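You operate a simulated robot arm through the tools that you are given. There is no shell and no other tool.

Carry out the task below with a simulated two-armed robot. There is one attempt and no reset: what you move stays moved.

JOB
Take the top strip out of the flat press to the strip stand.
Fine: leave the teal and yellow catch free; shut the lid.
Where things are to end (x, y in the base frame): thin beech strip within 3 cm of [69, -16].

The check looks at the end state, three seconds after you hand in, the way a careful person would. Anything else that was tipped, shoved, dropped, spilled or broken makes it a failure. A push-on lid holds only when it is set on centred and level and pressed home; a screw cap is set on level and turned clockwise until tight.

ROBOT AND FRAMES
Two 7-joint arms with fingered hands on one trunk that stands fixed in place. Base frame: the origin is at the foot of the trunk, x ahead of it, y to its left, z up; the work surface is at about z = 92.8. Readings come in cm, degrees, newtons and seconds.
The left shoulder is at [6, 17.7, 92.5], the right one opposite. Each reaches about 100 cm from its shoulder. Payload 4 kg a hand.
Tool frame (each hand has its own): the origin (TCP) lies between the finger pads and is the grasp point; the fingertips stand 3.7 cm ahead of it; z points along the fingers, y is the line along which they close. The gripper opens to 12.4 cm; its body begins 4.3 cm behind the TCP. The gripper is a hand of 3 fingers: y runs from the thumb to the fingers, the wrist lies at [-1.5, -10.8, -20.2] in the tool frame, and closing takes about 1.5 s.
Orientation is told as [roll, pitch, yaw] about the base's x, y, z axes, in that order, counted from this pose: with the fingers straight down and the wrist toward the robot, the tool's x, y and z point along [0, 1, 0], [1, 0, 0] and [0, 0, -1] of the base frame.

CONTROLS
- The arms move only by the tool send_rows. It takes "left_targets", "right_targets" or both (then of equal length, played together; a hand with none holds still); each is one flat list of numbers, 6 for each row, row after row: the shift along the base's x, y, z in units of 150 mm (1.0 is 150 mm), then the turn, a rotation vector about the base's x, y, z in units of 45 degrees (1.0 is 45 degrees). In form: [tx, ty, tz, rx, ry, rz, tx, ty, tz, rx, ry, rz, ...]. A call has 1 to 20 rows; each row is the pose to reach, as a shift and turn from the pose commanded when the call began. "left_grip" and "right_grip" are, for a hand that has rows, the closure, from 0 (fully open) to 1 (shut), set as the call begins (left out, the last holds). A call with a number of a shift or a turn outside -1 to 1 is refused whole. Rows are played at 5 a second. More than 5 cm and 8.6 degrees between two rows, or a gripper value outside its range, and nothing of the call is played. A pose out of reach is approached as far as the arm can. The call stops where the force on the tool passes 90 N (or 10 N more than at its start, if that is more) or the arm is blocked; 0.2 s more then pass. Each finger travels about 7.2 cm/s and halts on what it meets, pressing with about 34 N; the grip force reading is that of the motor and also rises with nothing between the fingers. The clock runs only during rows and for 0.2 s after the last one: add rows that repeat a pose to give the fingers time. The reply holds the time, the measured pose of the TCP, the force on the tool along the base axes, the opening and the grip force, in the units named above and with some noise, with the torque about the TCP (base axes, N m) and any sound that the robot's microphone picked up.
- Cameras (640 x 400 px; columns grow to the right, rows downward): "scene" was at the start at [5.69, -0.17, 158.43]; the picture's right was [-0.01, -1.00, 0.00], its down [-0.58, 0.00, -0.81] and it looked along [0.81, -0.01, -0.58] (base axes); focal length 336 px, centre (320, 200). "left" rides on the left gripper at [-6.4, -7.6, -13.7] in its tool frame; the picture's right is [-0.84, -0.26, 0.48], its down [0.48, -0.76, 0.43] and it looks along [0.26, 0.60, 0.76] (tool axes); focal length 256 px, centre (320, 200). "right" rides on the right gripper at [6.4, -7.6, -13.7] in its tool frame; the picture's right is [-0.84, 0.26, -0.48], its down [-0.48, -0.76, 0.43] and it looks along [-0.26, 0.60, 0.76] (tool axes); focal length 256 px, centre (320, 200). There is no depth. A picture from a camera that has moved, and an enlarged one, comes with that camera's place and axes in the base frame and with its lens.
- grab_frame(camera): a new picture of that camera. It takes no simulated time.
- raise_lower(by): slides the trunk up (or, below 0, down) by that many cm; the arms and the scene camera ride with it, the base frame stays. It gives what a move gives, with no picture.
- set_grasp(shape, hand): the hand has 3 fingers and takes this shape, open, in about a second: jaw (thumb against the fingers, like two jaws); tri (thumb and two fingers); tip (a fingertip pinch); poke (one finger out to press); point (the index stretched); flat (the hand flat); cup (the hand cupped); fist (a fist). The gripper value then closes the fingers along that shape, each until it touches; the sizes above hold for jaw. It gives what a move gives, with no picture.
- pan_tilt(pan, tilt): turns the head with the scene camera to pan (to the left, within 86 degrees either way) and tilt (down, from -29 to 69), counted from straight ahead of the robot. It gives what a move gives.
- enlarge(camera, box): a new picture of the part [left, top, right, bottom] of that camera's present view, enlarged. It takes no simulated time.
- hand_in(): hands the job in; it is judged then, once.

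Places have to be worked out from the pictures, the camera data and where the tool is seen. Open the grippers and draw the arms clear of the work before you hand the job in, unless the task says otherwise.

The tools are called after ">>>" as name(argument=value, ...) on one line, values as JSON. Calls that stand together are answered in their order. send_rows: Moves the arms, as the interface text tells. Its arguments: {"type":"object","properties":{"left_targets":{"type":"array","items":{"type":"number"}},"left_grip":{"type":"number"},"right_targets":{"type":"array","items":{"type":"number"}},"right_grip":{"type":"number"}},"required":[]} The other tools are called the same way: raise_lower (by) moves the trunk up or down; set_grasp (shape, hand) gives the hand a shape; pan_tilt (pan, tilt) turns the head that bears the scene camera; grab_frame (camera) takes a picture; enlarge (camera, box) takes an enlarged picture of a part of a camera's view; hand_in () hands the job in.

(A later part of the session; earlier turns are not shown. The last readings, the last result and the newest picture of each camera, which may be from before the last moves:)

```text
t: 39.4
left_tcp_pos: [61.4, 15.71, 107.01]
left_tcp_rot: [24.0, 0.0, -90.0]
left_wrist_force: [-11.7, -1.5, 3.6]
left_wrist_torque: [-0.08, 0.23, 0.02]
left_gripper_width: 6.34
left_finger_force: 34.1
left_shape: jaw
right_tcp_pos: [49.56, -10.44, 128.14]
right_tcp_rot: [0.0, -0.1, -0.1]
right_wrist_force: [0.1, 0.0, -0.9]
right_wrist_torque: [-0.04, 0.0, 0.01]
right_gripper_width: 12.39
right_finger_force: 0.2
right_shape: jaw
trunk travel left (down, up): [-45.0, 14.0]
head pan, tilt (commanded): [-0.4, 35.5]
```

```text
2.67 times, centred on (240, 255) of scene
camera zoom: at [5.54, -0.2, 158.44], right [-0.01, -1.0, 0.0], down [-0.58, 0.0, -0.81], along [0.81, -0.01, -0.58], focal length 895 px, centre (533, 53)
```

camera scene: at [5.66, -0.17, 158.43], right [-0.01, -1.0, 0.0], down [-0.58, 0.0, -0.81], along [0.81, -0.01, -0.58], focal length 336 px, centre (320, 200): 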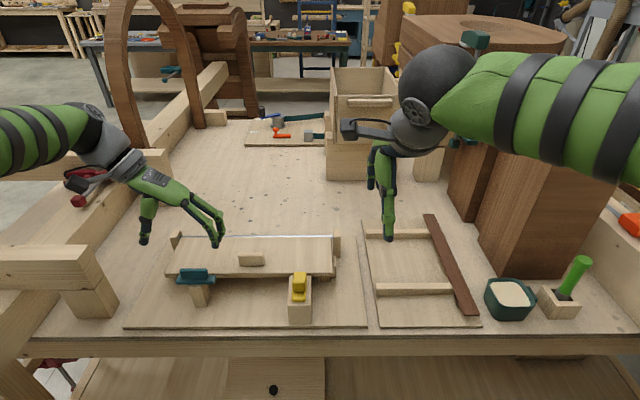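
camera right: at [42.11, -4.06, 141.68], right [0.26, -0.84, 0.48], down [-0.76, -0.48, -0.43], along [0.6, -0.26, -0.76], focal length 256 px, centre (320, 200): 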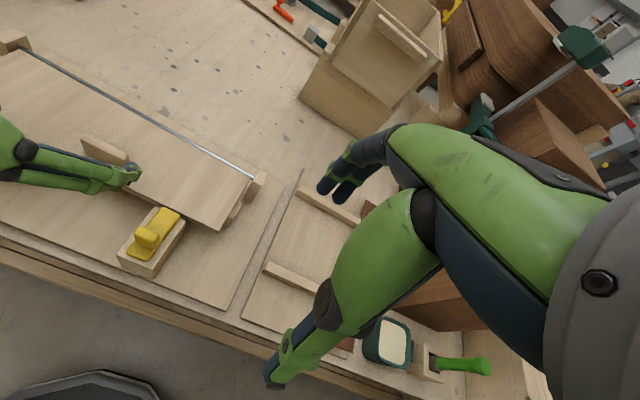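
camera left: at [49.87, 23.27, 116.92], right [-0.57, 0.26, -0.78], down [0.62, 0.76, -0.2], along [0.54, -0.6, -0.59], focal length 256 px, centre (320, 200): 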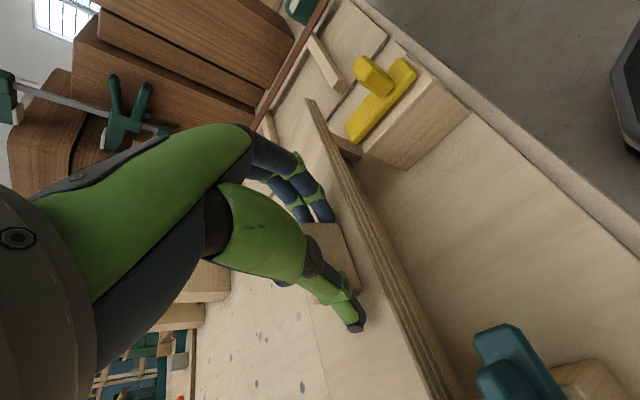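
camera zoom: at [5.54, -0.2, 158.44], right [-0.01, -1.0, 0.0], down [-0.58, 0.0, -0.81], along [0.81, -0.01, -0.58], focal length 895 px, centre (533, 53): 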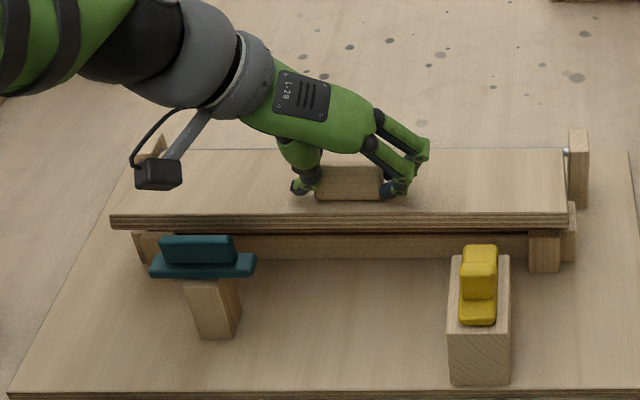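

The lid swings up smoothly and strips are visible beneath. I continue rigidly along the arc to 40°.

>>> send_rows(left_targets=[0.036, 0, 0.05, 0, 0.0889, 0, 0.077, 0, 0.097, 0, 0.1778, 0, 0.121, 0, 0.1412, 0, 0.2667, 0, 0.168, 0, 0.182, 0, 0.3556, 0, 0.218, 0, 0.2195, 0, 0.4444, 0, 0.27, 0, 0.2533, 0, 0.5333, 0, 0.27, 0, 0.2533, 0, 0.5333, 0], left_grip=1)

>>> grab_frame(camera="left")

>>> grab_frame(camera="right")

>>> enlarge(camera="scene", box=[120, 180, 360, 330])

```text
t: 41.0
left_tcp_pos: [65.4, 15.69, 110.8]
left_tcp_rot: [0.0, 0.0, -90.0]
left_wrist_force: [-6.5, 0.7, 5.4]
left_wrist_torque: [0.1, 0.19, 0.1]
left_gripper_width: 6.34
left_finger_force: 34.6
left_shape: jaw
right_tcp_pos: [49.57, -10.45, 127.98]
right_tcp_rot: [0.1, 0.0, 0.0]
right_wrist_force: [-0.3, 0.1, 0.4]
right_wrist_torque: [0.01, 0.04, 0.0]
right_gripper_width: 12.36
right_finger_force: 0.1
right_shape: jaw
trunk travel left (down, up): [-45.0, 14.0]
head pan, tilt (commanded): [-0.4, 35.5]
```

```text
taken
camera left: at [59.02, 23.24, 124.43], right [-0.84, 0.26, -0.48], down [0.48, 0.76, -0.43], along [0.26, -0.6, -0.76], focal length 256 px, centre (320, 200)
```

left: 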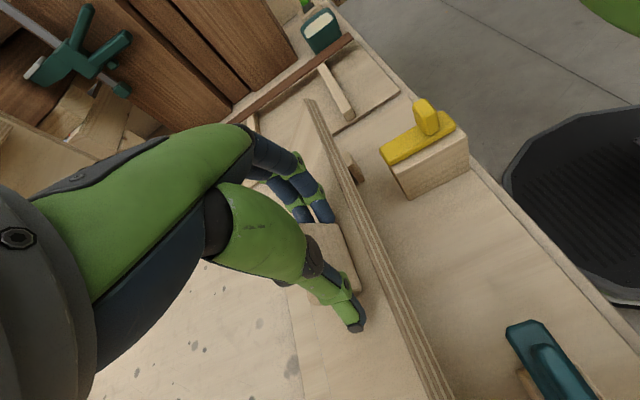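

```text
taken
camera right: at [42.0, -4.07, 141.72], right [0.26, -0.84, 0.48], down [-0.76, -0.48, -0.44], along [0.6, -0.26, -0.76], focal length 256 px, centre (320, 200)
```

right: 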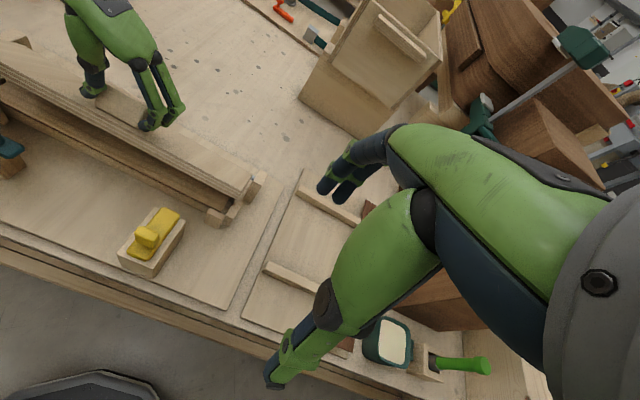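

```text
2.67 times, centred on (240, 255) of scene
camera zoom: at [5.57, -0.18, 158.44], right [-0.01, -1.0, 0.0], down [-0.58, 0.0, -0.81], along [0.81, -0.01, -0.58], focal length 895 px, centre (533, 53)
```

zoom: 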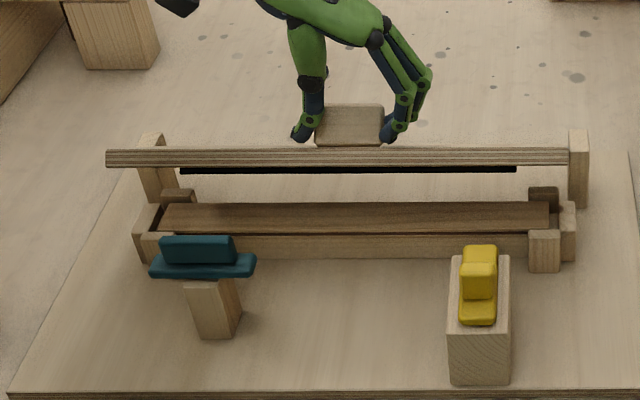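

Lid at 40°: a strip stack sits between four corner blocks, with the top strip visible. I keep the hand upright now and let the handle pivot in the grip, moving along the arc to about 64°.

>>> send_rows(left_targets=[0.04, 0, 0.031, 0, 0, 0, 0.083, 0, 0.058, 0, 0, 0, 0.127, 0, 0.082, 0, 0, 0, 0.173, 0, 0.104, 0, 0, 0, 0.221, 0, 0.122, 0, 0, 0, 0.269, 0, 0.137, 0, 0, 0, 0.269, 0, 0.137, 0, 0, 0], left_grip=1)

>>> grab_frame(camera="left")

>>> enlarge(camera="scene", box=[120, 160, 360, 330])

```text
t: 42.6
left_tcp_pos: [69.41, 15.69, 112.9]
left_tcp_rot: [0.0, 0.0, -90.0]
left_wrist_force: [-2.6, -2.7, -2.5]
left_wrist_torque: [-0.17, 0.38, -0.05]
left_gripper_width: 6.19
left_finger_force: 33.5
left_shape: jaw
right_tcp_pos: [49.83, -10.46, 128.14]
right_tcp_rot: [0.0, 0.0, 0.0]
right_wrist_force: [-0.1, 0.3, 0.6]
right_wrist_torque: [-0.03, 0.01, -0.01]
right_gripper_width: 12.39
right_finger_force: 0.0
right_shape: jaw
trunk travel left (down, up): [-45.0, 14.0]
head pan, tilt (commanded): [-0.4, 35.5]
```

```text
taken
camera left: at [63.09, 23.24, 126.52], right [-0.84, 0.26, -0.48], down [0.48, 0.76, -0.43], along [0.26, -0.6, -0.76], focal length 256 px, centre (320, 200)
```

left: 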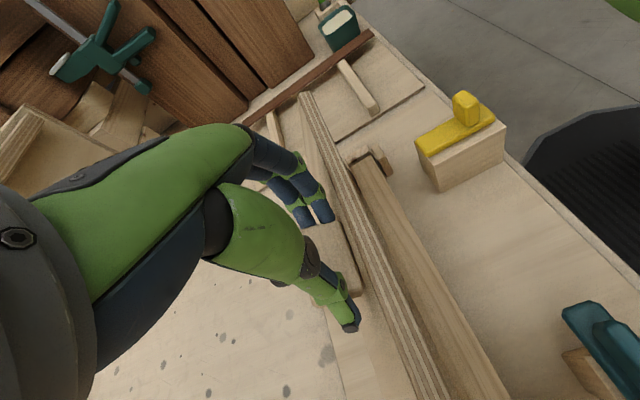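

```text
2.35 times, centred on (240, 245) of scene
camera zoom: at [5.69, -0.19, 158.43], right [-0.01, -1.0, 0.0], down [-0.58, 0.0, -0.81], along [0.81, -0.01, -0.58], focal length 790 px, centre (508, 94)
```

zoom: 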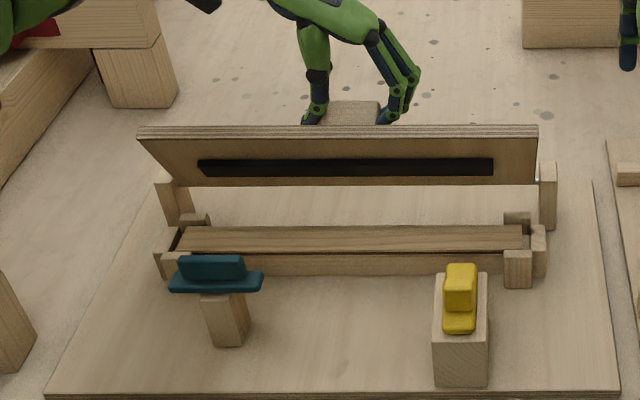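

The handle pivots freely in the grip. I continue to about 88°.

>>> send_rows(left_targets=[0.05, 0, 0.012, 0, 0, 0, 0.1, 0, 0.0195, 0, 0, 0, 0.15, 0, 0.024, 0, 0, 0, 0.2, 0, 0.025, 0, 0, 0, 0.25, 0, 0.022, 0, 0, 0, 0.3, 0, 0.016, 0, 0, 0, 0.3, 0, 0.016, 0, 0, 0], left_grip=1)

>>> grab_frame(camera="left")

>>> enlarge(camera="scene", box=[120, 160, 360, 330])

>>> grab_frame(camera="right")

```text
t: 44.2
left_tcp_pos: [73.94, 15.67, 113.14]
left_tcp_rot: [0.0, 0.0, -90.0]
left_wrist_force: [-2.4, -4.1, 0.2]
left_wrist_torque: [-0.22, 0.34, -0.05]
left_gripper_width: 6.1
left_finger_force: 34.5
left_shape: jaw
right_tcp_pos: [49.7, -10.53, 128.12]
right_tcp_rot: [0.1, 0.0, 0.0]
right_wrist_force: [-0.1, -0.4, -0.5]
right_wrist_torque: [-0.04, 0.0, 0.03]
right_gripper_width: 12.35
right_finger_force: 0.2
right_shape: jaw
trunk travel left (down, up): [-45.0, 14.0]
head pan, tilt (commanded): [-0.4, 35.5]
```

```text
taken
camera left: at [67.49, 23.23, 126.78], right [-0.84, 0.26, -0.48], down [0.48, 0.76, -0.43], along [0.26, -0.6, -0.76], focal length 256 px, centre (320, 200)
```

left: 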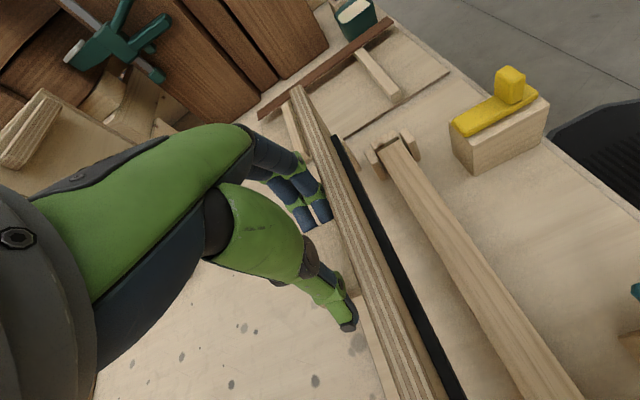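

```text
2.35 times, centred on (240, 245) of scene
camera zoom: at [5.67, -0.22, 158.43], right [-0.01, -1.0, 0.0], down [-0.58, 0.0, -0.81], along [0.81, -0.01, -0.58], focal length 790 px, centre (508, 94)
```

zoom: 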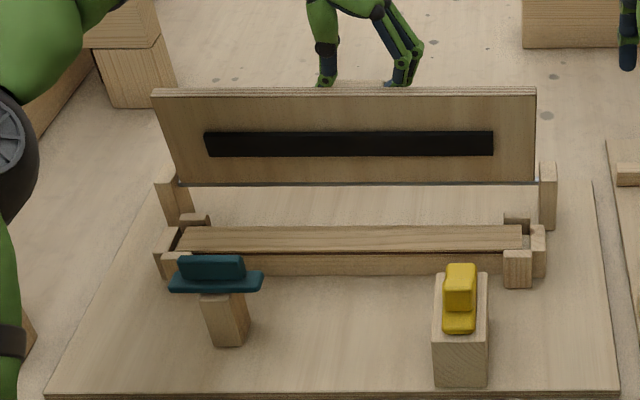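

```text
taken
camera right: at [42.08, -4.1, 141.69], right [0.26, -0.84, 0.48], down [-0.76, -0.48, -0.43], along [0.6, -0.25, -0.76], focal length 256 px, centre (320, 200)
```

right: 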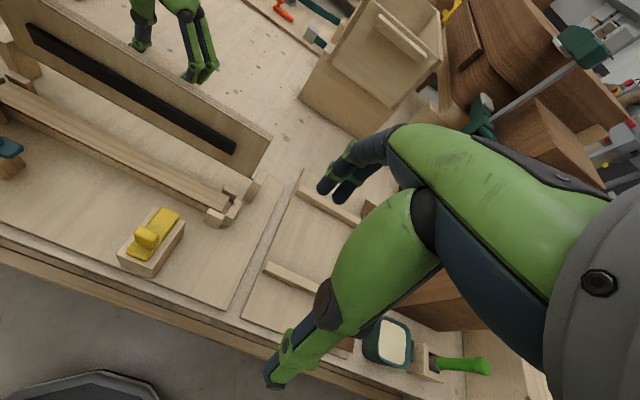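

The lid is vertical and the press is open. I move on to ~100° to see whether it will stay open by itself.

>>> send_rows(left_targets=[0.033, 0, -0.006, 0, 0, 0, 0.066, 0, -0.013, 0, 0, 0, 0.099, 0, -0.023, 0, 0, 0, 0.13, 0, -0.034, 0, 0, 0, 0.147, 0, -0.039, 0, 0, 0, 0.147, 0, -0.039, 0, 0, 0], left_grip=1)

>>> grab_frame(camera="left")

>>> enlarge(camera="scene", box=[120, 160, 360, 330])

```text
t: 45.6
left_tcp_pos: [76.18, 15.62, 112.7]
left_tcp_rot: [0.0, 0.0, -90.1]
left_wrist_force: [-3.8, -2.9, 0.8]
left_wrist_torque: [-0.31, 0.46, 0.0]
left_gripper_width: 6.03
left_finger_force: 34.4
left_shape: jaw
right_tcp_pos: [49.86, -10.5, 128.05]
right_tcp_rot: [0.0, 0.0, 0.0]
right_wrist_force: [0.1, -0.7, -0.6]
right_wrist_torque: [0.02, 0.01, 0.01]
right_gripper_width: 12.38
right_finger_force: 0.1
right_shape: jaw
trunk travel left (down, up): [-45.0, 14.0]
head pan, tilt (commanded): [-0.4, 35.5]
```

```text
taken
camera left: at [69.76, 23.2, 126.25], right [-0.84, 0.26, -0.48], down [0.48, 0.76, -0.43], along [0.26, -0.6, -0.76], focal length 256 px, centre (320, 200)
```

left: 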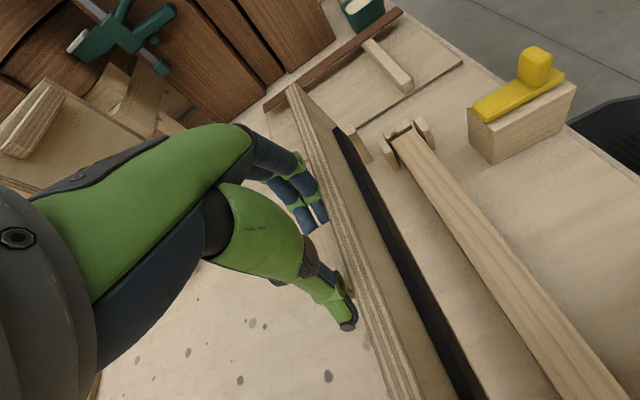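

```text
2.35 times, centred on (240, 245) of scene
camera zoom: at [5.66, -0.22, 158.43], right [-0.01, -1.0, 0.0], down [-0.58, 0.0, -0.81], along [0.81, -0.01, -0.58], focal length 790 px, centre (508, 94)
```

zoom: 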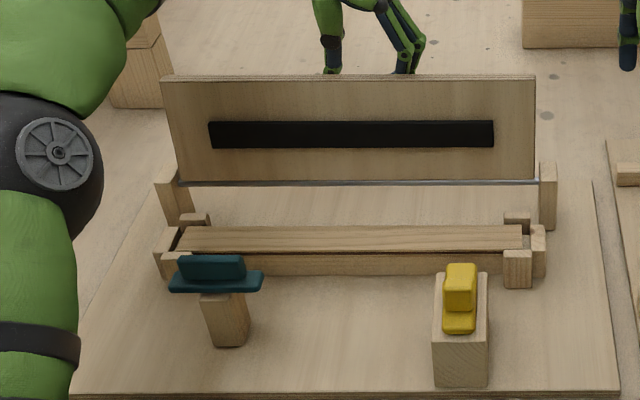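

The lid is at ~100° and I'll simply keep holding it there with the left hand, out of the way. Now I study the strip stack closely.

>>> enlarge(camera="scene", box=[170, 235, 260, 290])

>>> enlarge(camera="scene", box=[260, 235, 350, 290])

>>> enlarge(camera="right", box=[150, 140, 270, 240])

>>> enlarge(camera="right", box=[0, 60, 140, 180])

>>> enlarge(camera="left", box=[360, 100, 500, 240])

```text
7.11 times, centred on (215, 262) of scene
camera zoom: at [5.66, -0.22, 158.43], right [-0.01, -1.0, 0.0], down [-0.58, 0.0, -0.81], along [0.81, -0.01, -0.58], focal length 2387 px, centre (1067, -244)
```

zoom: 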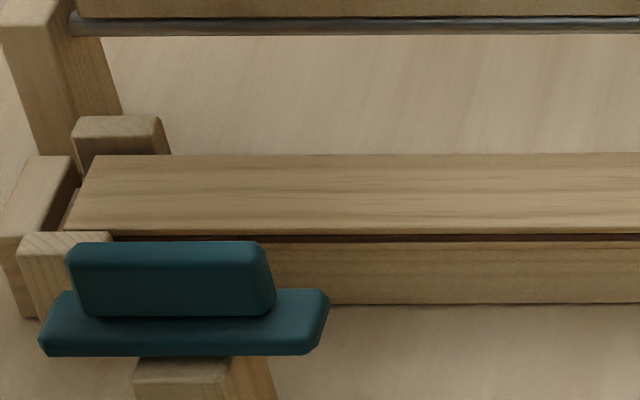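

```text
7.11 times, centred on (305, 262) of scene
camera zoom: at [5.66, -0.22, 158.43], right [-0.01, -1.0, 0.0], down [-0.58, 0.0, -0.81], along [0.81, -0.01, -0.58], focal length 2387 px, centre (427, -244)
```

zoom: 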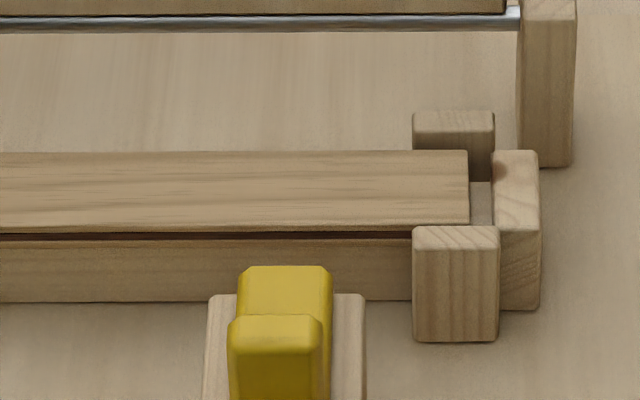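

```text
4.00 times, centred on (210, 190) of right
camera zoom: at [42.08, -4.09, 141.69], right [0.26, -0.84, 0.48], down [-0.76, -0.48, -0.43], along [0.6, -0.25, -0.76], focal length 1024 px, centre (760, 240)
```

zoom: 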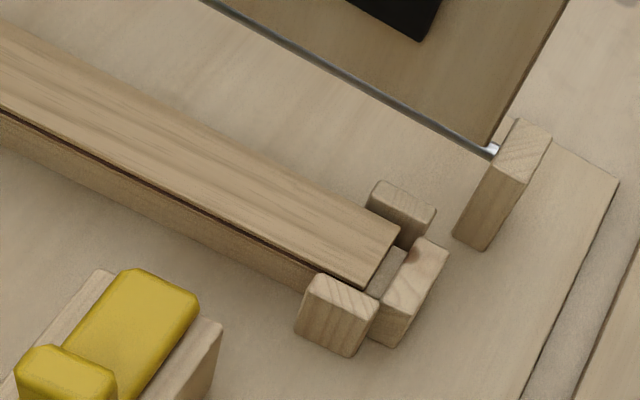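

```text
3.33 times, centred on (70, 120) of right
camera zoom: at [42.08, -4.09, 141.69], right [0.26, -0.84, 0.48], down [-0.76, -0.48, -0.43], along [0.6, -0.25, -0.76], focal length 853 px, centre (1153, 467)
```

zoom: 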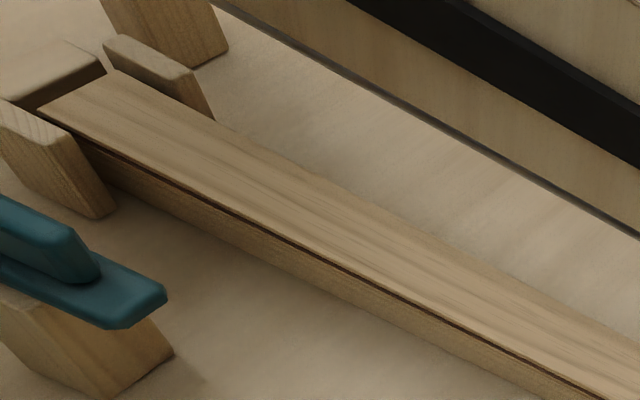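

```text
2.86 times, centred on (430, 170) of left
camera zoom: at [69.76, 23.2, 126.25], right [-0.84, 0.26, -0.48], down [0.48, 0.76, -0.43], along [0.26, -0.6, -0.76], focal length 731 px, centre (6, 286)
```

zoom: 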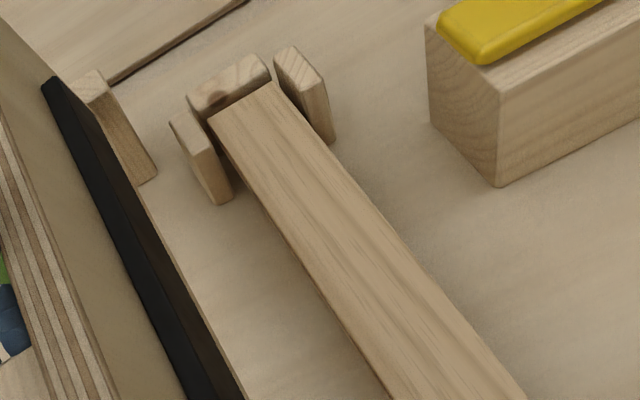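

The stack: thick light bed, a thin dark layer, then the thin beech strip on top (top z≈97.6, x 63.2–66.7, y −2.1…34). I zoom hard on the edges to see layer thicknesses.

>>> enlarge(camera="scene", box=[316, 252, 336, 282])

>>> enlarge(camera="scene", box=[235, 252, 265, 282])

>>> enlarge(camera="right", box=[195, 185, 235, 230])

>>> enlarge(camera="left", box=[390, 110, 440, 160])

```text
13.33 times, centred on (326, 267) of scene
camera zoom: at [5.66, -0.22, 158.43], right [-0.01, -1.0, 0.0], down [-0.58, 0.0, -0.81], along [0.81, -0.01, -0.58], focal length 4476 px, centre (240, -693)
```

zoom: 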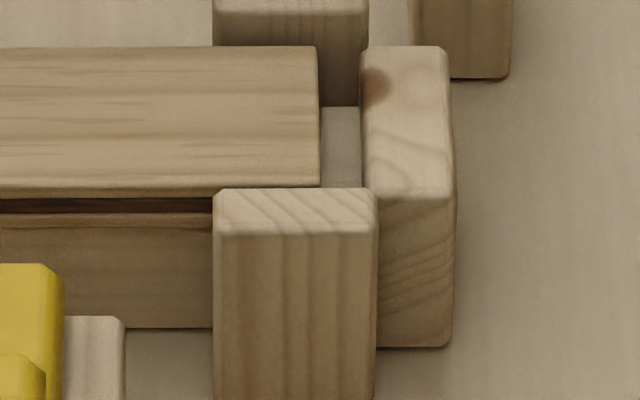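

```text
13.33 times, centred on (250, 267) of scene
camera zoom: at [5.66, -0.22, 158.43], right [-0.01, -1.0, 0.0], down [-0.58, 0.0, -0.81], along [0.81, -0.01, -0.58], focal length 4476 px, centre (1253, -693)
```

zoom: 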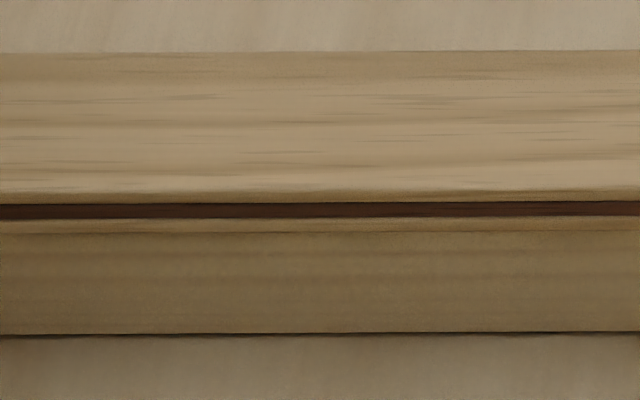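

```text
8.89 times, centred on (215, 208) of right
camera zoom: at [42.08, -4.09, 141.69], right [0.26, -0.84, 0.48], down [-0.76, -0.48, -0.43], along [0.6, -0.25, -0.76], focal length 2276 px, centre (1253, 133)
```

zoom: 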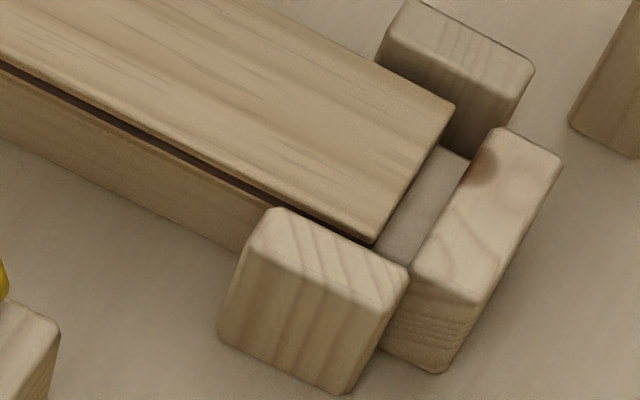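

```text
8.00 times, centred on (415, 135) of left
camera zoom: at [69.76, 23.2, 126.25], right [-0.84, 0.26, -0.48], down [0.48, 0.76, -0.43], along [0.26, -0.6, -0.76], focal length 2048 px, centre (-440, 720)
```

zoom: 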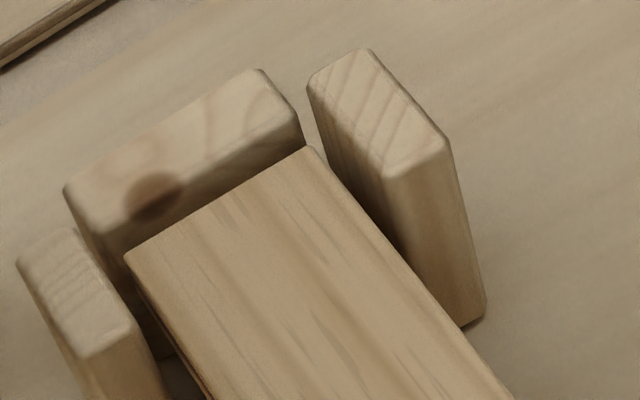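

The top strip is only ~0.3–0.4 cm thick and lies on an equally thin dark strip, so a precise fingertip pinch across its width is needed. I try the "tip" shape on the right hand, still in free air, and look at it.

>>> set_grasp(hand="right", shape="tip")

>>> grab_frame(camera="right")

>>> enlarge(camera="scene", box=[320, 60, 480, 260])

```text
t: 46.5
left_tcp_pos: [76.25, 15.56, 112.57]
left_tcp_rot: [-0.1, 0.0, -90.0]
left_wrist_force: [-2.1, -3.6, 1.1]
left_wrist_torque: [-0.26, 0.52, 0.03]
left_gripper_width: 6.03
left_finger_force: 33.8
left_shape: jaw
right_tcp_pos: [49.65, -10.42, 128.1]
right_tcp_rot: [0.0, 0.0, -0.1]
right_wrist_force: [0.1, 0.0, -0.9]
right_wrist_torque: [0.0, -0.06, -0.03]
right_gripper_width: 12.35
right_finger_force: 0.1
right_shape: tip
trunk travel left (down, up): [-45.0, 14.0]
head pan, tilt (commanded): [-0.4, 35.5]
```

```text
taken
camera right: at [42.08, -4.09, 141.69], right [0.26, -0.84, 0.48], down [-0.76, -0.48, -0.43], along [0.6, -0.25, -0.76], focal length 256 px, centre (320, 200)
```

right: 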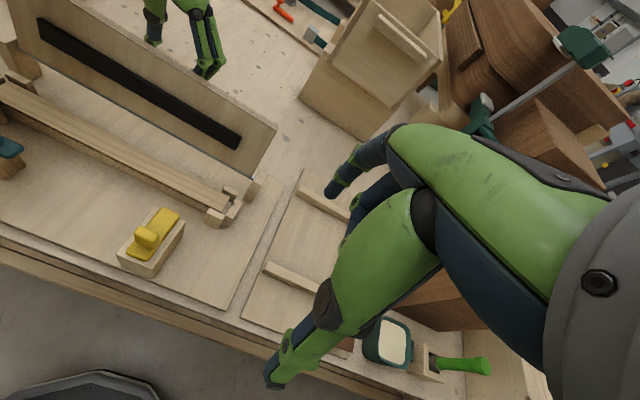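

```text
2.00 times, centred on (400, 160) of scene
camera zoom: at [5.66, -0.21, 158.43], right [-0.01, -1.0, 0.0], down [-0.58, 0.0, -0.81], along [0.81, -0.01, -0.58], focal length 671 px, centre (160, 280)
```

zoom: 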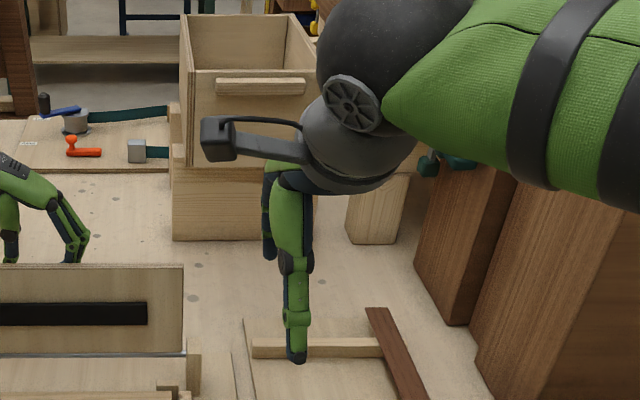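

In "tip", thumb and one finger oppose and the other finger curls away. I close to about 3.5 cm in free air to learn where the tips sit relative to the TCP at that width.

>>> send_rows(right_targets=[0, 0, 0, 0, 0, 0, 0, 0, 0, 0, 0, 0, 0, 0, 0, 0, 0, 0, 0, 0, 0, 0, 0, 0, 0, 0, 0, 0, 0, 0, 0, 0, 0, 0, 0, 0], right_grip=0.7)

>>> grab_frame(camera="right")

>>> enlarge(camera="left", box=[300, 0, 420, 120])

>>> enlarge(camera="scene", box=[360, 150, 440, 250])

```text
t: 47.9
left_tcp_pos: [76.15, 15.62, 112.63]
left_tcp_rot: [0.0, -0.1, -90.0]
left_wrist_force: [-3.3, -3.2, 2.7]
left_wrist_torque: [-0.27, 0.52, 0.01]
left_gripper_width: 6.05
left_finger_force: 34.0
left_shape: jaw
right_tcp_pos: [49.74, -10.46, 128.15]
right_tcp_rot: [0.0, 0.0, -0.1]
right_wrist_force: [0.7, 0.4, 0.7]
right_wrist_torque: [0.04, -0.02, 0.02]
right_gripper_width: 3.96
right_finger_force: 0.0
right_shape: tip
trunk travel left (down, up): [-45.0, 14.0]
head pan, tilt (commanded): [-0.4, 35.5]
```

```text
taken
camera right: at [42.07, -4.09, 141.69], right [0.26, -0.84, 0.48], down [-0.76, -0.48, -0.43], along [0.6, -0.25, -0.76], focal length 256 px, centre (320, 200)
```

right: 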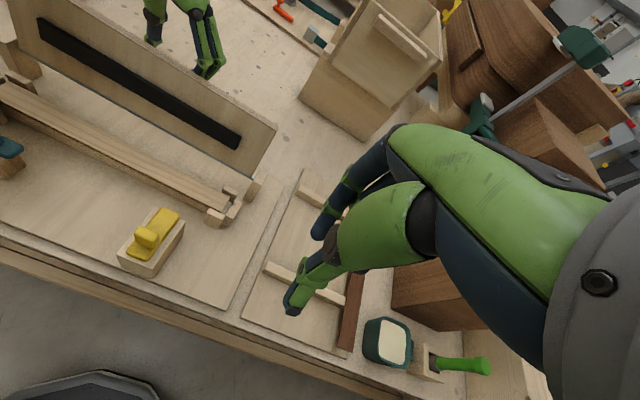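

```text
3.33 times, centred on (360, 60) of left
camera zoom: at [69.75, 23.2, 126.25], right [-0.84, 0.26, -0.48], down [0.48, 0.76, -0.43], along [0.26, -0.6, -0.76], focal length 853 px, centre (187, 667)
```

zoom: 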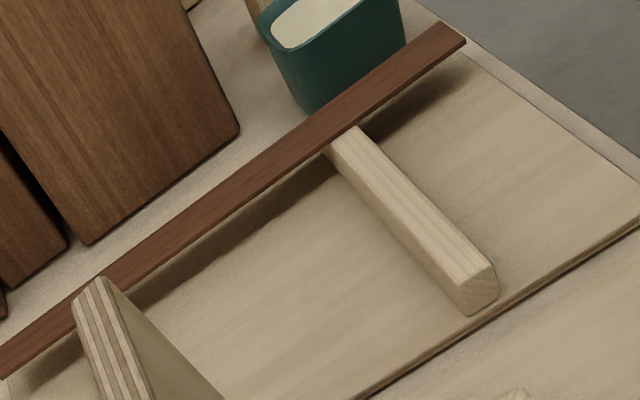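

```text
4.00 times, centred on (400, 200) of scene
camera zoom: at [5.66, -0.21, 158.43], right [-0.01, -1.0, 0.0], down [-0.58, 0.0, -0.81], along [0.81, -0.01, -0.58], focal length 1343 px, centre (0, 200)
```

zoom: 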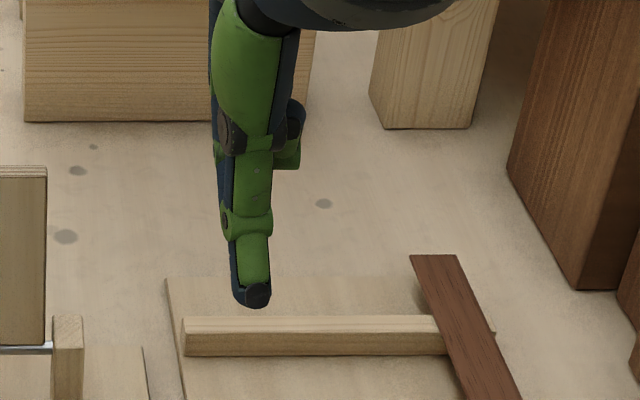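

At 4 cm opening the tips are about 3.5–3.7 cm ahead of the TCP. I look at the stack's far edge and near edge again at high zoom to judge relative widths of the layers.

>>> enlarge(camera="left", box=[395, 135, 435, 175])

>>> enlarge(camera="left", box=[425, 180, 465, 220])

>>> enlarge(camera="right", box=[130, 165, 170, 195])

>>> enlarge(camera="scene", box=[172, 250, 197, 275])

```text
10.00 times, centred on (415, 155) of left
camera zoom: at [69.75, 23.2, 126.25], right [-0.84, 0.26, -0.48], down [0.48, 0.76, -0.43], along [0.26, -0.6, -0.76], focal length 2560 px, centre (-630, 650)
```

zoom: 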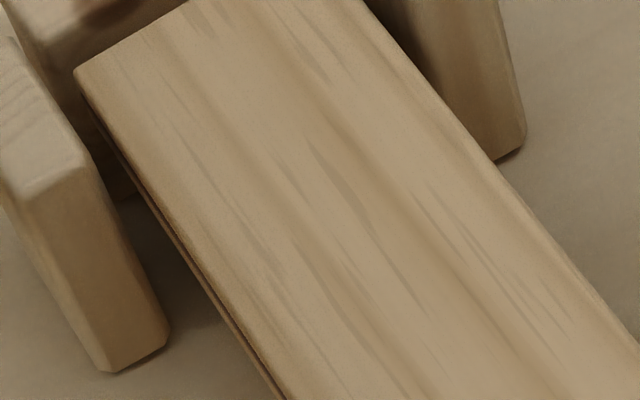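

```text
10.00 times, centred on (445, 200) of left
camera zoom: at [69.75, 23.2, 126.25], right [-0.84, 0.26, -0.48], down [0.48, 0.76, -0.43], along [0.26, -0.6, -0.76], focal length 2560 px, centre (-930, 200)
```

zoom: 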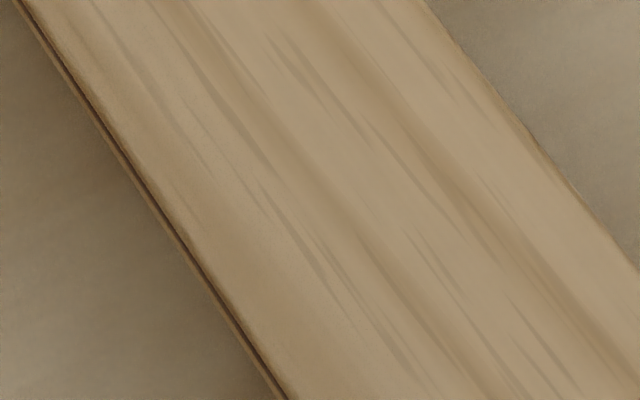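

```text
13.33 times, centred on (150, 180) of right
camera zoom: at [42.07, -4.09, 141.69], right [0.26, -0.84, 0.48], down [-0.76, -0.48, -0.43], along [0.6, -0.25, -0.76], focal length 3413 px, centre (2587, 467)
```

zoom: 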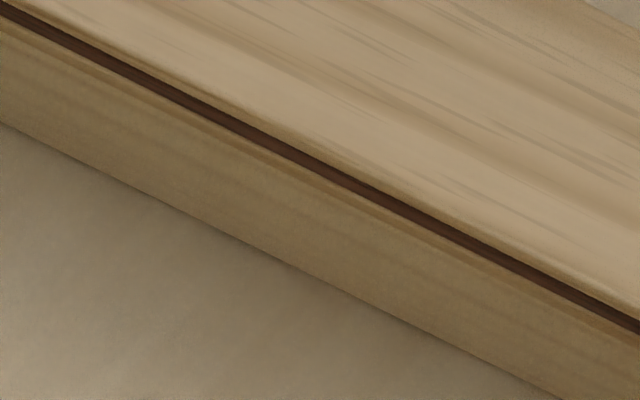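

```text
16.00 times, centred on (184, 262) of scene
camera zoom: at [5.66, -0.21, 158.43], right [-0.01, -1.0, 0.0], down [-0.58, 0.0, -0.81], along [0.81, -0.01, -0.58], focal length 5371 px, centre (2488, -800)
```

zoom: 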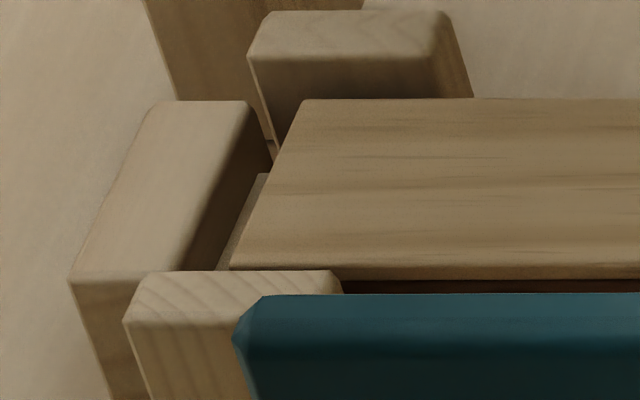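

I zoom even further on the near edge from both cameras to measure the dark layer precisely.

>>> enlarge(camera="right", box=[145, 176, 155, 184])

>>> enlarge(camera="scene", box=[255, 262, 265, 272])

>>> enlarge(camera="left", box=[432, 205, 440, 213])

```text
16.00 times, centred on (150, 180) of right
camera zoom: at [42.07, -4.09, 141.69], right [0.26, -0.84, 0.48], down [-0.76, -0.48, -0.43], along [0.6, -0.25, -0.76], focal length 4096 px, centre (3040, 520)
```

zoom: 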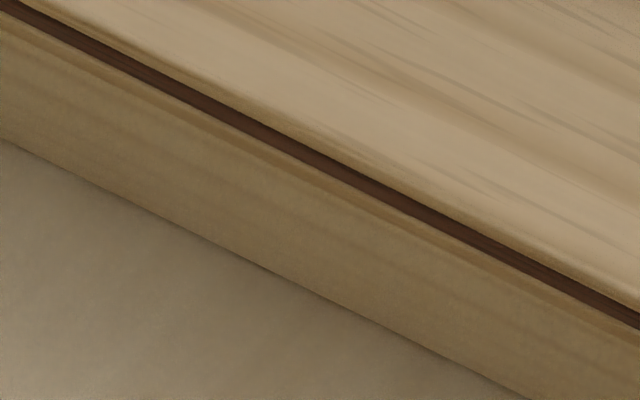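

```text
16.00 times, centred on (260, 267) of scene
camera zoom: at [5.66, -0.21, 158.43], right [-0.01, -1.0, 0.0], down [-0.58, 0.0, -0.81], along [0.81, -0.01, -0.58], focal length 5371 px, centre (1280, -872)
```

zoom: 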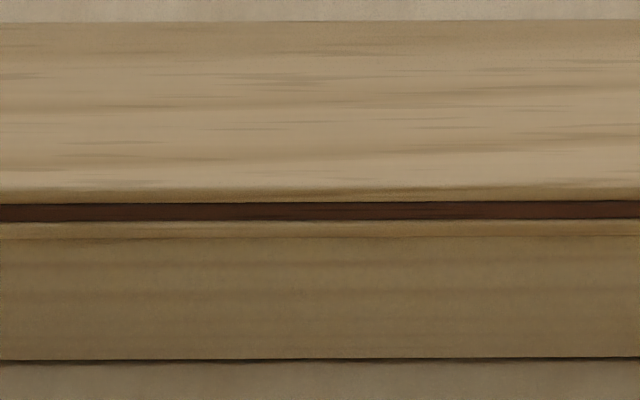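

```text
16.00 times, centred on (436, 209) of left
camera zoom: at [69.75, 23.2, 126.25], right [-0.84, 0.26, -0.48], down [0.48, 0.76, -0.43], along [0.26, -0.6, -0.76], focal length 4096 px, centre (-1536, 56)
```

zoom: 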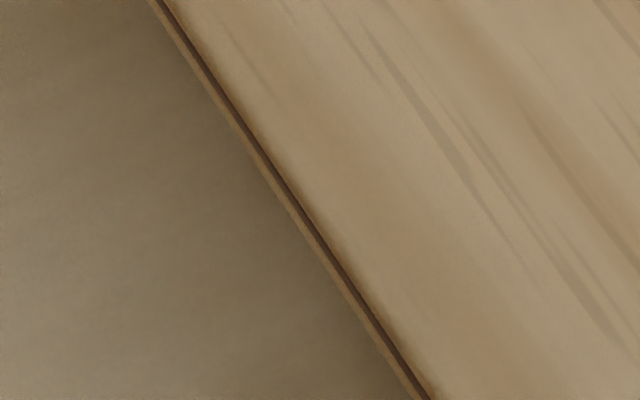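

The layers are flush, each about 0.4 cm thick, so the fingertips must reach about 0.4–0.5 cm below the strip's top. I look at the fingertip geometry at this closure.

>>> enlarge(camera="right", box=[270, 120, 430, 330])

```text
1.90 times, centred on (350, 225) of right
camera zoom: at [42.07, -4.09, 141.69], right [0.26, -0.84, 0.48], down [-0.76, -0.48, -0.43], along [0.6, -0.25, -0.76], focal length 488 px, centre (263, 152)
```

zoom: 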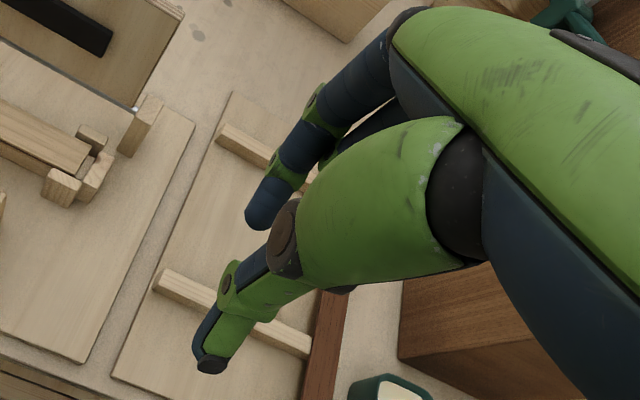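

Before reaching in with the right hand I want a bit more room from the lid's black pad, so I swing the lid slightly further (~106°), tilting the left hand 8° with it.

>>> send_rows(left_targets=[0.025, 0, -0.007, 0, 0.045, 0, 0.05, 0, -0.015, 0, 0.089, 0, 0.075, 0, -0.023, 0, 0.134, 0, 0.099, 0, -0.033, 0, 0.178, 0, 0.099, 0, -0.033, 0, 0.178, 0], left_grip=1)

>>> enlarge(camera="scene", box=[120, 160, 360, 330])

>>> grab_frame(camera="left")

```text
t: 49.1
left_tcp_pos: [75.38, 15.34, 112.56]
left_tcp_rot: [-7.2, -0.2, -89.9]
left_wrist_force: [20.3, -6.5, 65.8]
left_wrist_torque: [0.69, -0.43, 0.29]
left_gripper_width: 6.17
left_finger_force: 34.2
left_shape: jaw
left hand out of reach, approached as far as the arm can: row 2, 3, 4, 5
right_tcp_pos: [49.5, -10.58, 128.19]
right_tcp_rot: [0.2, -0.2, 0.0]
right_wrist_force: [-0.6, 0.1, -0.2]
right_wrist_torque: [0.0, 0.0, 0.0]
right_gripper_width: 3.96
right_finger_force: 0.0
right_shape: tip
trunk travel left (down, up): [-45.0, 14.0]
head pan, tilt (commanded): [-0.4, 35.5]
```

```text
2.35 times, centred on (240, 245) of scene
camera zoom: at [5.41, -0.4, 158.52], right [-0.01, -1.0, 0.0], down [-0.58, 0.01, -0.81], along [0.81, -0.01, -0.58], focal length 790 px, centre (508, 94)
```

zoom: 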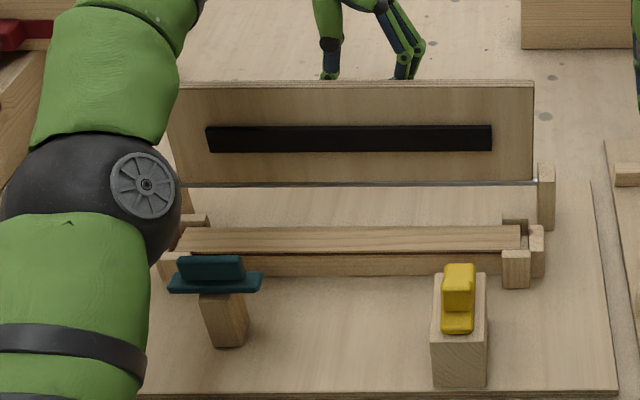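

```text
taken
camera left: at [70.61, 23.06, 126.82], right [-0.89, 0.25, -0.38], down [0.42, 0.76, -0.5], along [0.16, -0.6, -0.78], focal length 256 px, centre (320, 200)
```

left: 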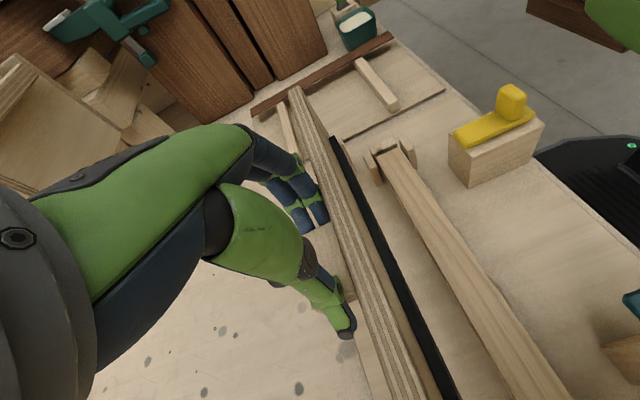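

That pose is out of the left arm's reach and loads the wrist (66 N). I undo it at once, returning to the ~100° upright pose.

>>> send_rows(left_targets=[-0.025, 0, 0.008, 0, -0.045, 0, -0.05, 0, 0.017, 0, -0.089, 0, -0.075, 0, 0.025, 0, -0.134, 0, -0.099, 0, 0.033, 0, -0.178, 0, -0.099, 0, 0.033, 0, -0.178, 0], left_grip=1)

>>> enlarge(camera="scene", box=[120, 160, 360, 330])

>>> grab_frame(camera="left")

```text
t: 50.3
left_tcp_pos: [73.62, 15.47, 112.84]
left_tcp_rot: [0.7, -0.4, -89.8]
left_wrist_force: [10.3, -11.3, 59.7]
left_wrist_torque: [0.29, -0.43, 0.31]
left_gripper_width: 6.17
left_finger_force: 34.2
left_shape: jaw
right_tcp_pos: [49.44, -10.62, 128.18]
right_tcp_rot: [0.1, -0.1, 0.1]
right_wrist_force: [0.1, 0.3, 0.3]
right_wrist_torque: [0.0, 0.01, -0.01]
right_gripper_width: 3.96
right_finger_force: 0.0
right_shape: tip
trunk travel left (down, up): [-45.0, 14.0]
head pan, tilt (commanded): [-0.4, 35.5]
```

```text
2.35 times, centred on (240, 245) of scene
camera zoom: at [5.29, -0.42, 158.46], right [-0.01, -1.0, 0.0], down [-0.58, 0.01, -0.82], along [0.82, -0.01, -0.58], focal length 790 px, centre (508, 94)
```

zoom: 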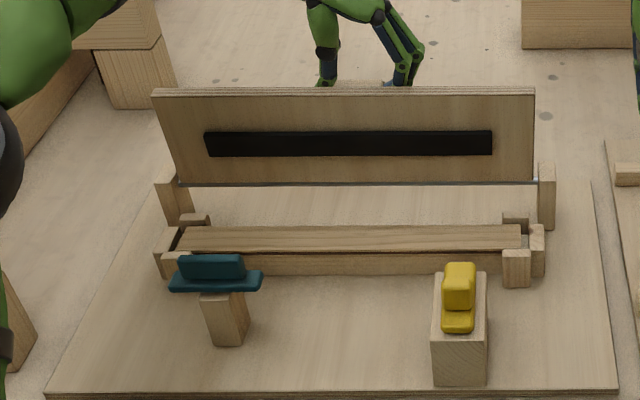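

```text
taken
camera left: at [67.07, 23.11, 126.34], right [-0.83, 0.25, -0.5], down [0.49, 0.76, -0.43], along [0.27, -0.6, -0.75], focal length 256 px, centre (320, 200)
```

left: 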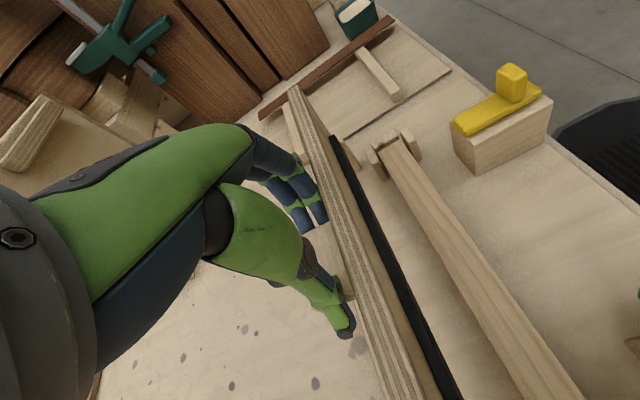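

The hand is pressing down on the handle (~60 N) because it's a few mm too low for this lid angle. I raise it slightly to relieve that.

>>> send_rows(left_targets=[0, 0, 0.015, 0, 0, 0, 0, 0, 0.03, 0, 0, 0, 0, 0, 0.03, 0, 0, 0], left_grip=1)

```text
t: 51.1
left_tcp_pos: [73.81, 15.55, 112.87]
left_tcp_rot: [0.4, -0.1, -89.9]
left_wrist_force: [8.2, -11.6, 48.8]
left_wrist_torque: [0.14, -0.24, 0.25]
left_gripper_width: 6.19
left_finger_force: 33.8
left_shape: jaw
right_tcp_pos: [49.41, -10.62, 128.26]
right_tcp_rot: [0.2, -0.1, 0.0]
right_wrist_force: [-0.8, -0.5, 0.1]
right_wrist_torque: [0.04, 0.03, 0.0]
right_gripper_width: 3.96
right_finger_force: 0.0
right_shape: tip
trunk travel left (down, up): [-45.0, 14.0]
head pan, tilt (commanded): [-0.4, 35.5]
```

Force is easing (49 N); I keep raising in small steps.

>>> send_rows(left_targets=[0, 0, 0.03, 0, 0, 0, 0, 0, 0.06, 0, 0, 0, 0, 0, 0.06, 0, 0, 0], left_grip=1)

```text
t: 51.9
left_tcp_pos: [73.92, 15.56, 113.09]
left_tcp_rot: [-0.2, 0.3, -90.0]
left_wrist_force: [2.5, -10.4, 14.7]
left_wrist_torque: [-0.19, -0.03, 0.08]
left_gripper_width: 6.11
left_finger_force: 34.4
left_shape: jaw
right_tcp_pos: [49.69, -10.57, 128.18]
right_tcp_rot: [0.1, 0.0, 0.1]
right_wrist_force: [-0.9, 0.9, 0.5]
right_wrist_torque: [-0.01, -0.01, 0.0]
right_gripper_width: 3.95
right_finger_force: 0.1
right_shape: tip
trunk travel left (down, up): [-45.0, 14.0]
head pan, tilt (commanded): [-0.4, 35.5]
```

Nearly relieved. I move along the arc back out to ~100° (x +2.2, z −0.4 cm).

>>> send_rows(left_targets=[0.033, 0, -0.001, 0, 0, 0, 0.066, 0, -0.006, 0, 0, 0, 0.099, 0, -0.013, 0, 0, 0, 0.13, 0, -0.022, 0, 0, 0, 0.147, 0, -0.027, 0, 0, 0, 0.147, 0, -0.027, 0, 0, 0], left_grip=1)

>>> enlarge(camera="scene", box=[120, 160, 360, 330])

>>> enlarge(camera="right", box=[0, 0, 280, 240])

```text
t: 53.3
left_tcp_pos: [76.29, 15.75, 112.83]
left_tcp_rot: [-0.2, 0.1, -90.1]
left_wrist_force: [-9.2, -7.9, -15.3]
left_wrist_torque: [-0.04, 0.48, -0.15]
left_gripper_width: 5.94
left_finger_force: 33.9
left_shape: jaw
right_tcp_pos: [49.84, -10.44, 128.02]
right_tcp_rot: [0.0, 0.0, 0.0]
right_wrist_force: [0.1, -0.2, 0.6]
right_wrist_torque: [-0.02, 0.0, -0.01]
right_gripper_width: 3.96
right_finger_force: 0.0
right_shape: tip
trunk travel left (down, up): [-45.0, 14.0]
head pan, tilt (commanded): [-0.4, 35.5]
```

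```text
2.35 times, centred on (240, 245) of scene
camera zoom: at [5.73, -0.25, 158.41], right [-0.01, -1.0, 0.0], down [-0.58, 0.0, -0.81], along [0.81, -0.01, -0.58], focal length 790 px, centre (508, 94)
```

zoom: 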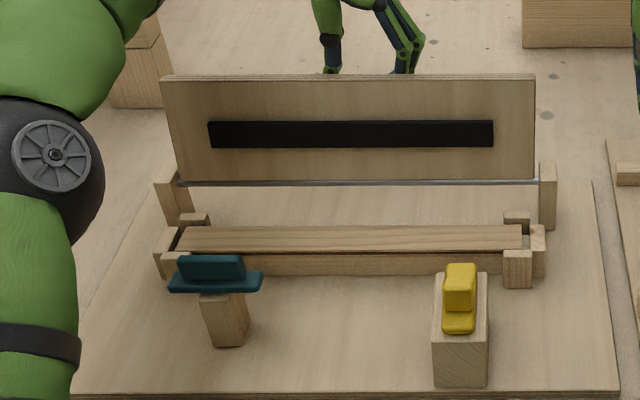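

```text
1.67 times, centred on (140, 120) of right
camera zoom: at [42.14, -4.13, 141.65], right [0.26, -0.84, 0.48], down [-0.76, -0.48, -0.43], along [0.6, -0.25, -0.76], focal length 427 px, centre (620, 333)
```

zoom: 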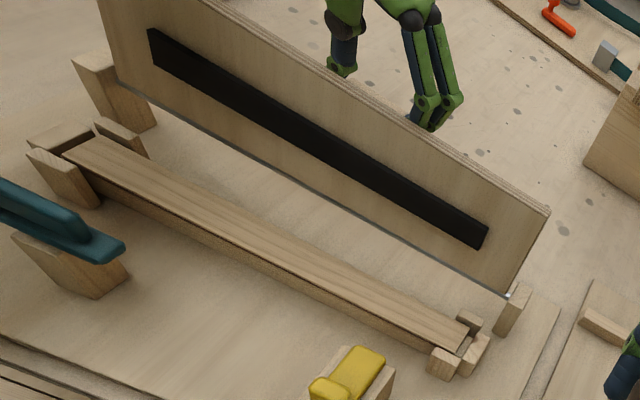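

Lid held at ~100° again. I set the right hand back to the three-contact "jaw" shape and view the whole scene to plan its path past the left arm.

>>> set_grasp(hand="right", shape="jaw")

>>> grab_frame(camera="scene")

```text
t: 54.2
left_tcp_pos: [76.28, 15.7, 112.78]
left_tcp_rot: [-0.1, 0.1, -90.1]
left_wrist_force: [-9.3, -8.1, -19.4]
left_wrist_torque: [0.21, 0.43, -0.2]
left_gripper_width: 5.9
left_finger_force: 34.3
left_shape: jaw
right_tcp_pos: [49.82, -10.42, 128.09]
right_tcp_rot: [-0.1, 0.1, 0.0]
right_wrist_force: [-0.2, 0.2, -0.3]
right_wrist_torque: [-0.01, 0.0, 0.04]
right_gripper_width: 12.36
right_finger_force: 0.0
right_shape: jaw
trunk travel left (down, up): [-45.0, 14.0]
head pan, tilt (commanded): [-0.4, 35.5]
```

```text
taken
camera scene: at [5.77, -0.24, 158.42], right [-0.01, -1.0, 0.0], down [-0.58, 0.0, -0.81], along [0.81, -0.01, -0.58], focal length 336 px, centre (320, 200)
```

scene: 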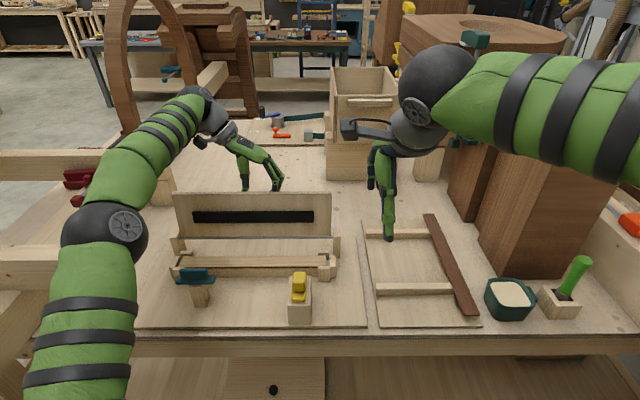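

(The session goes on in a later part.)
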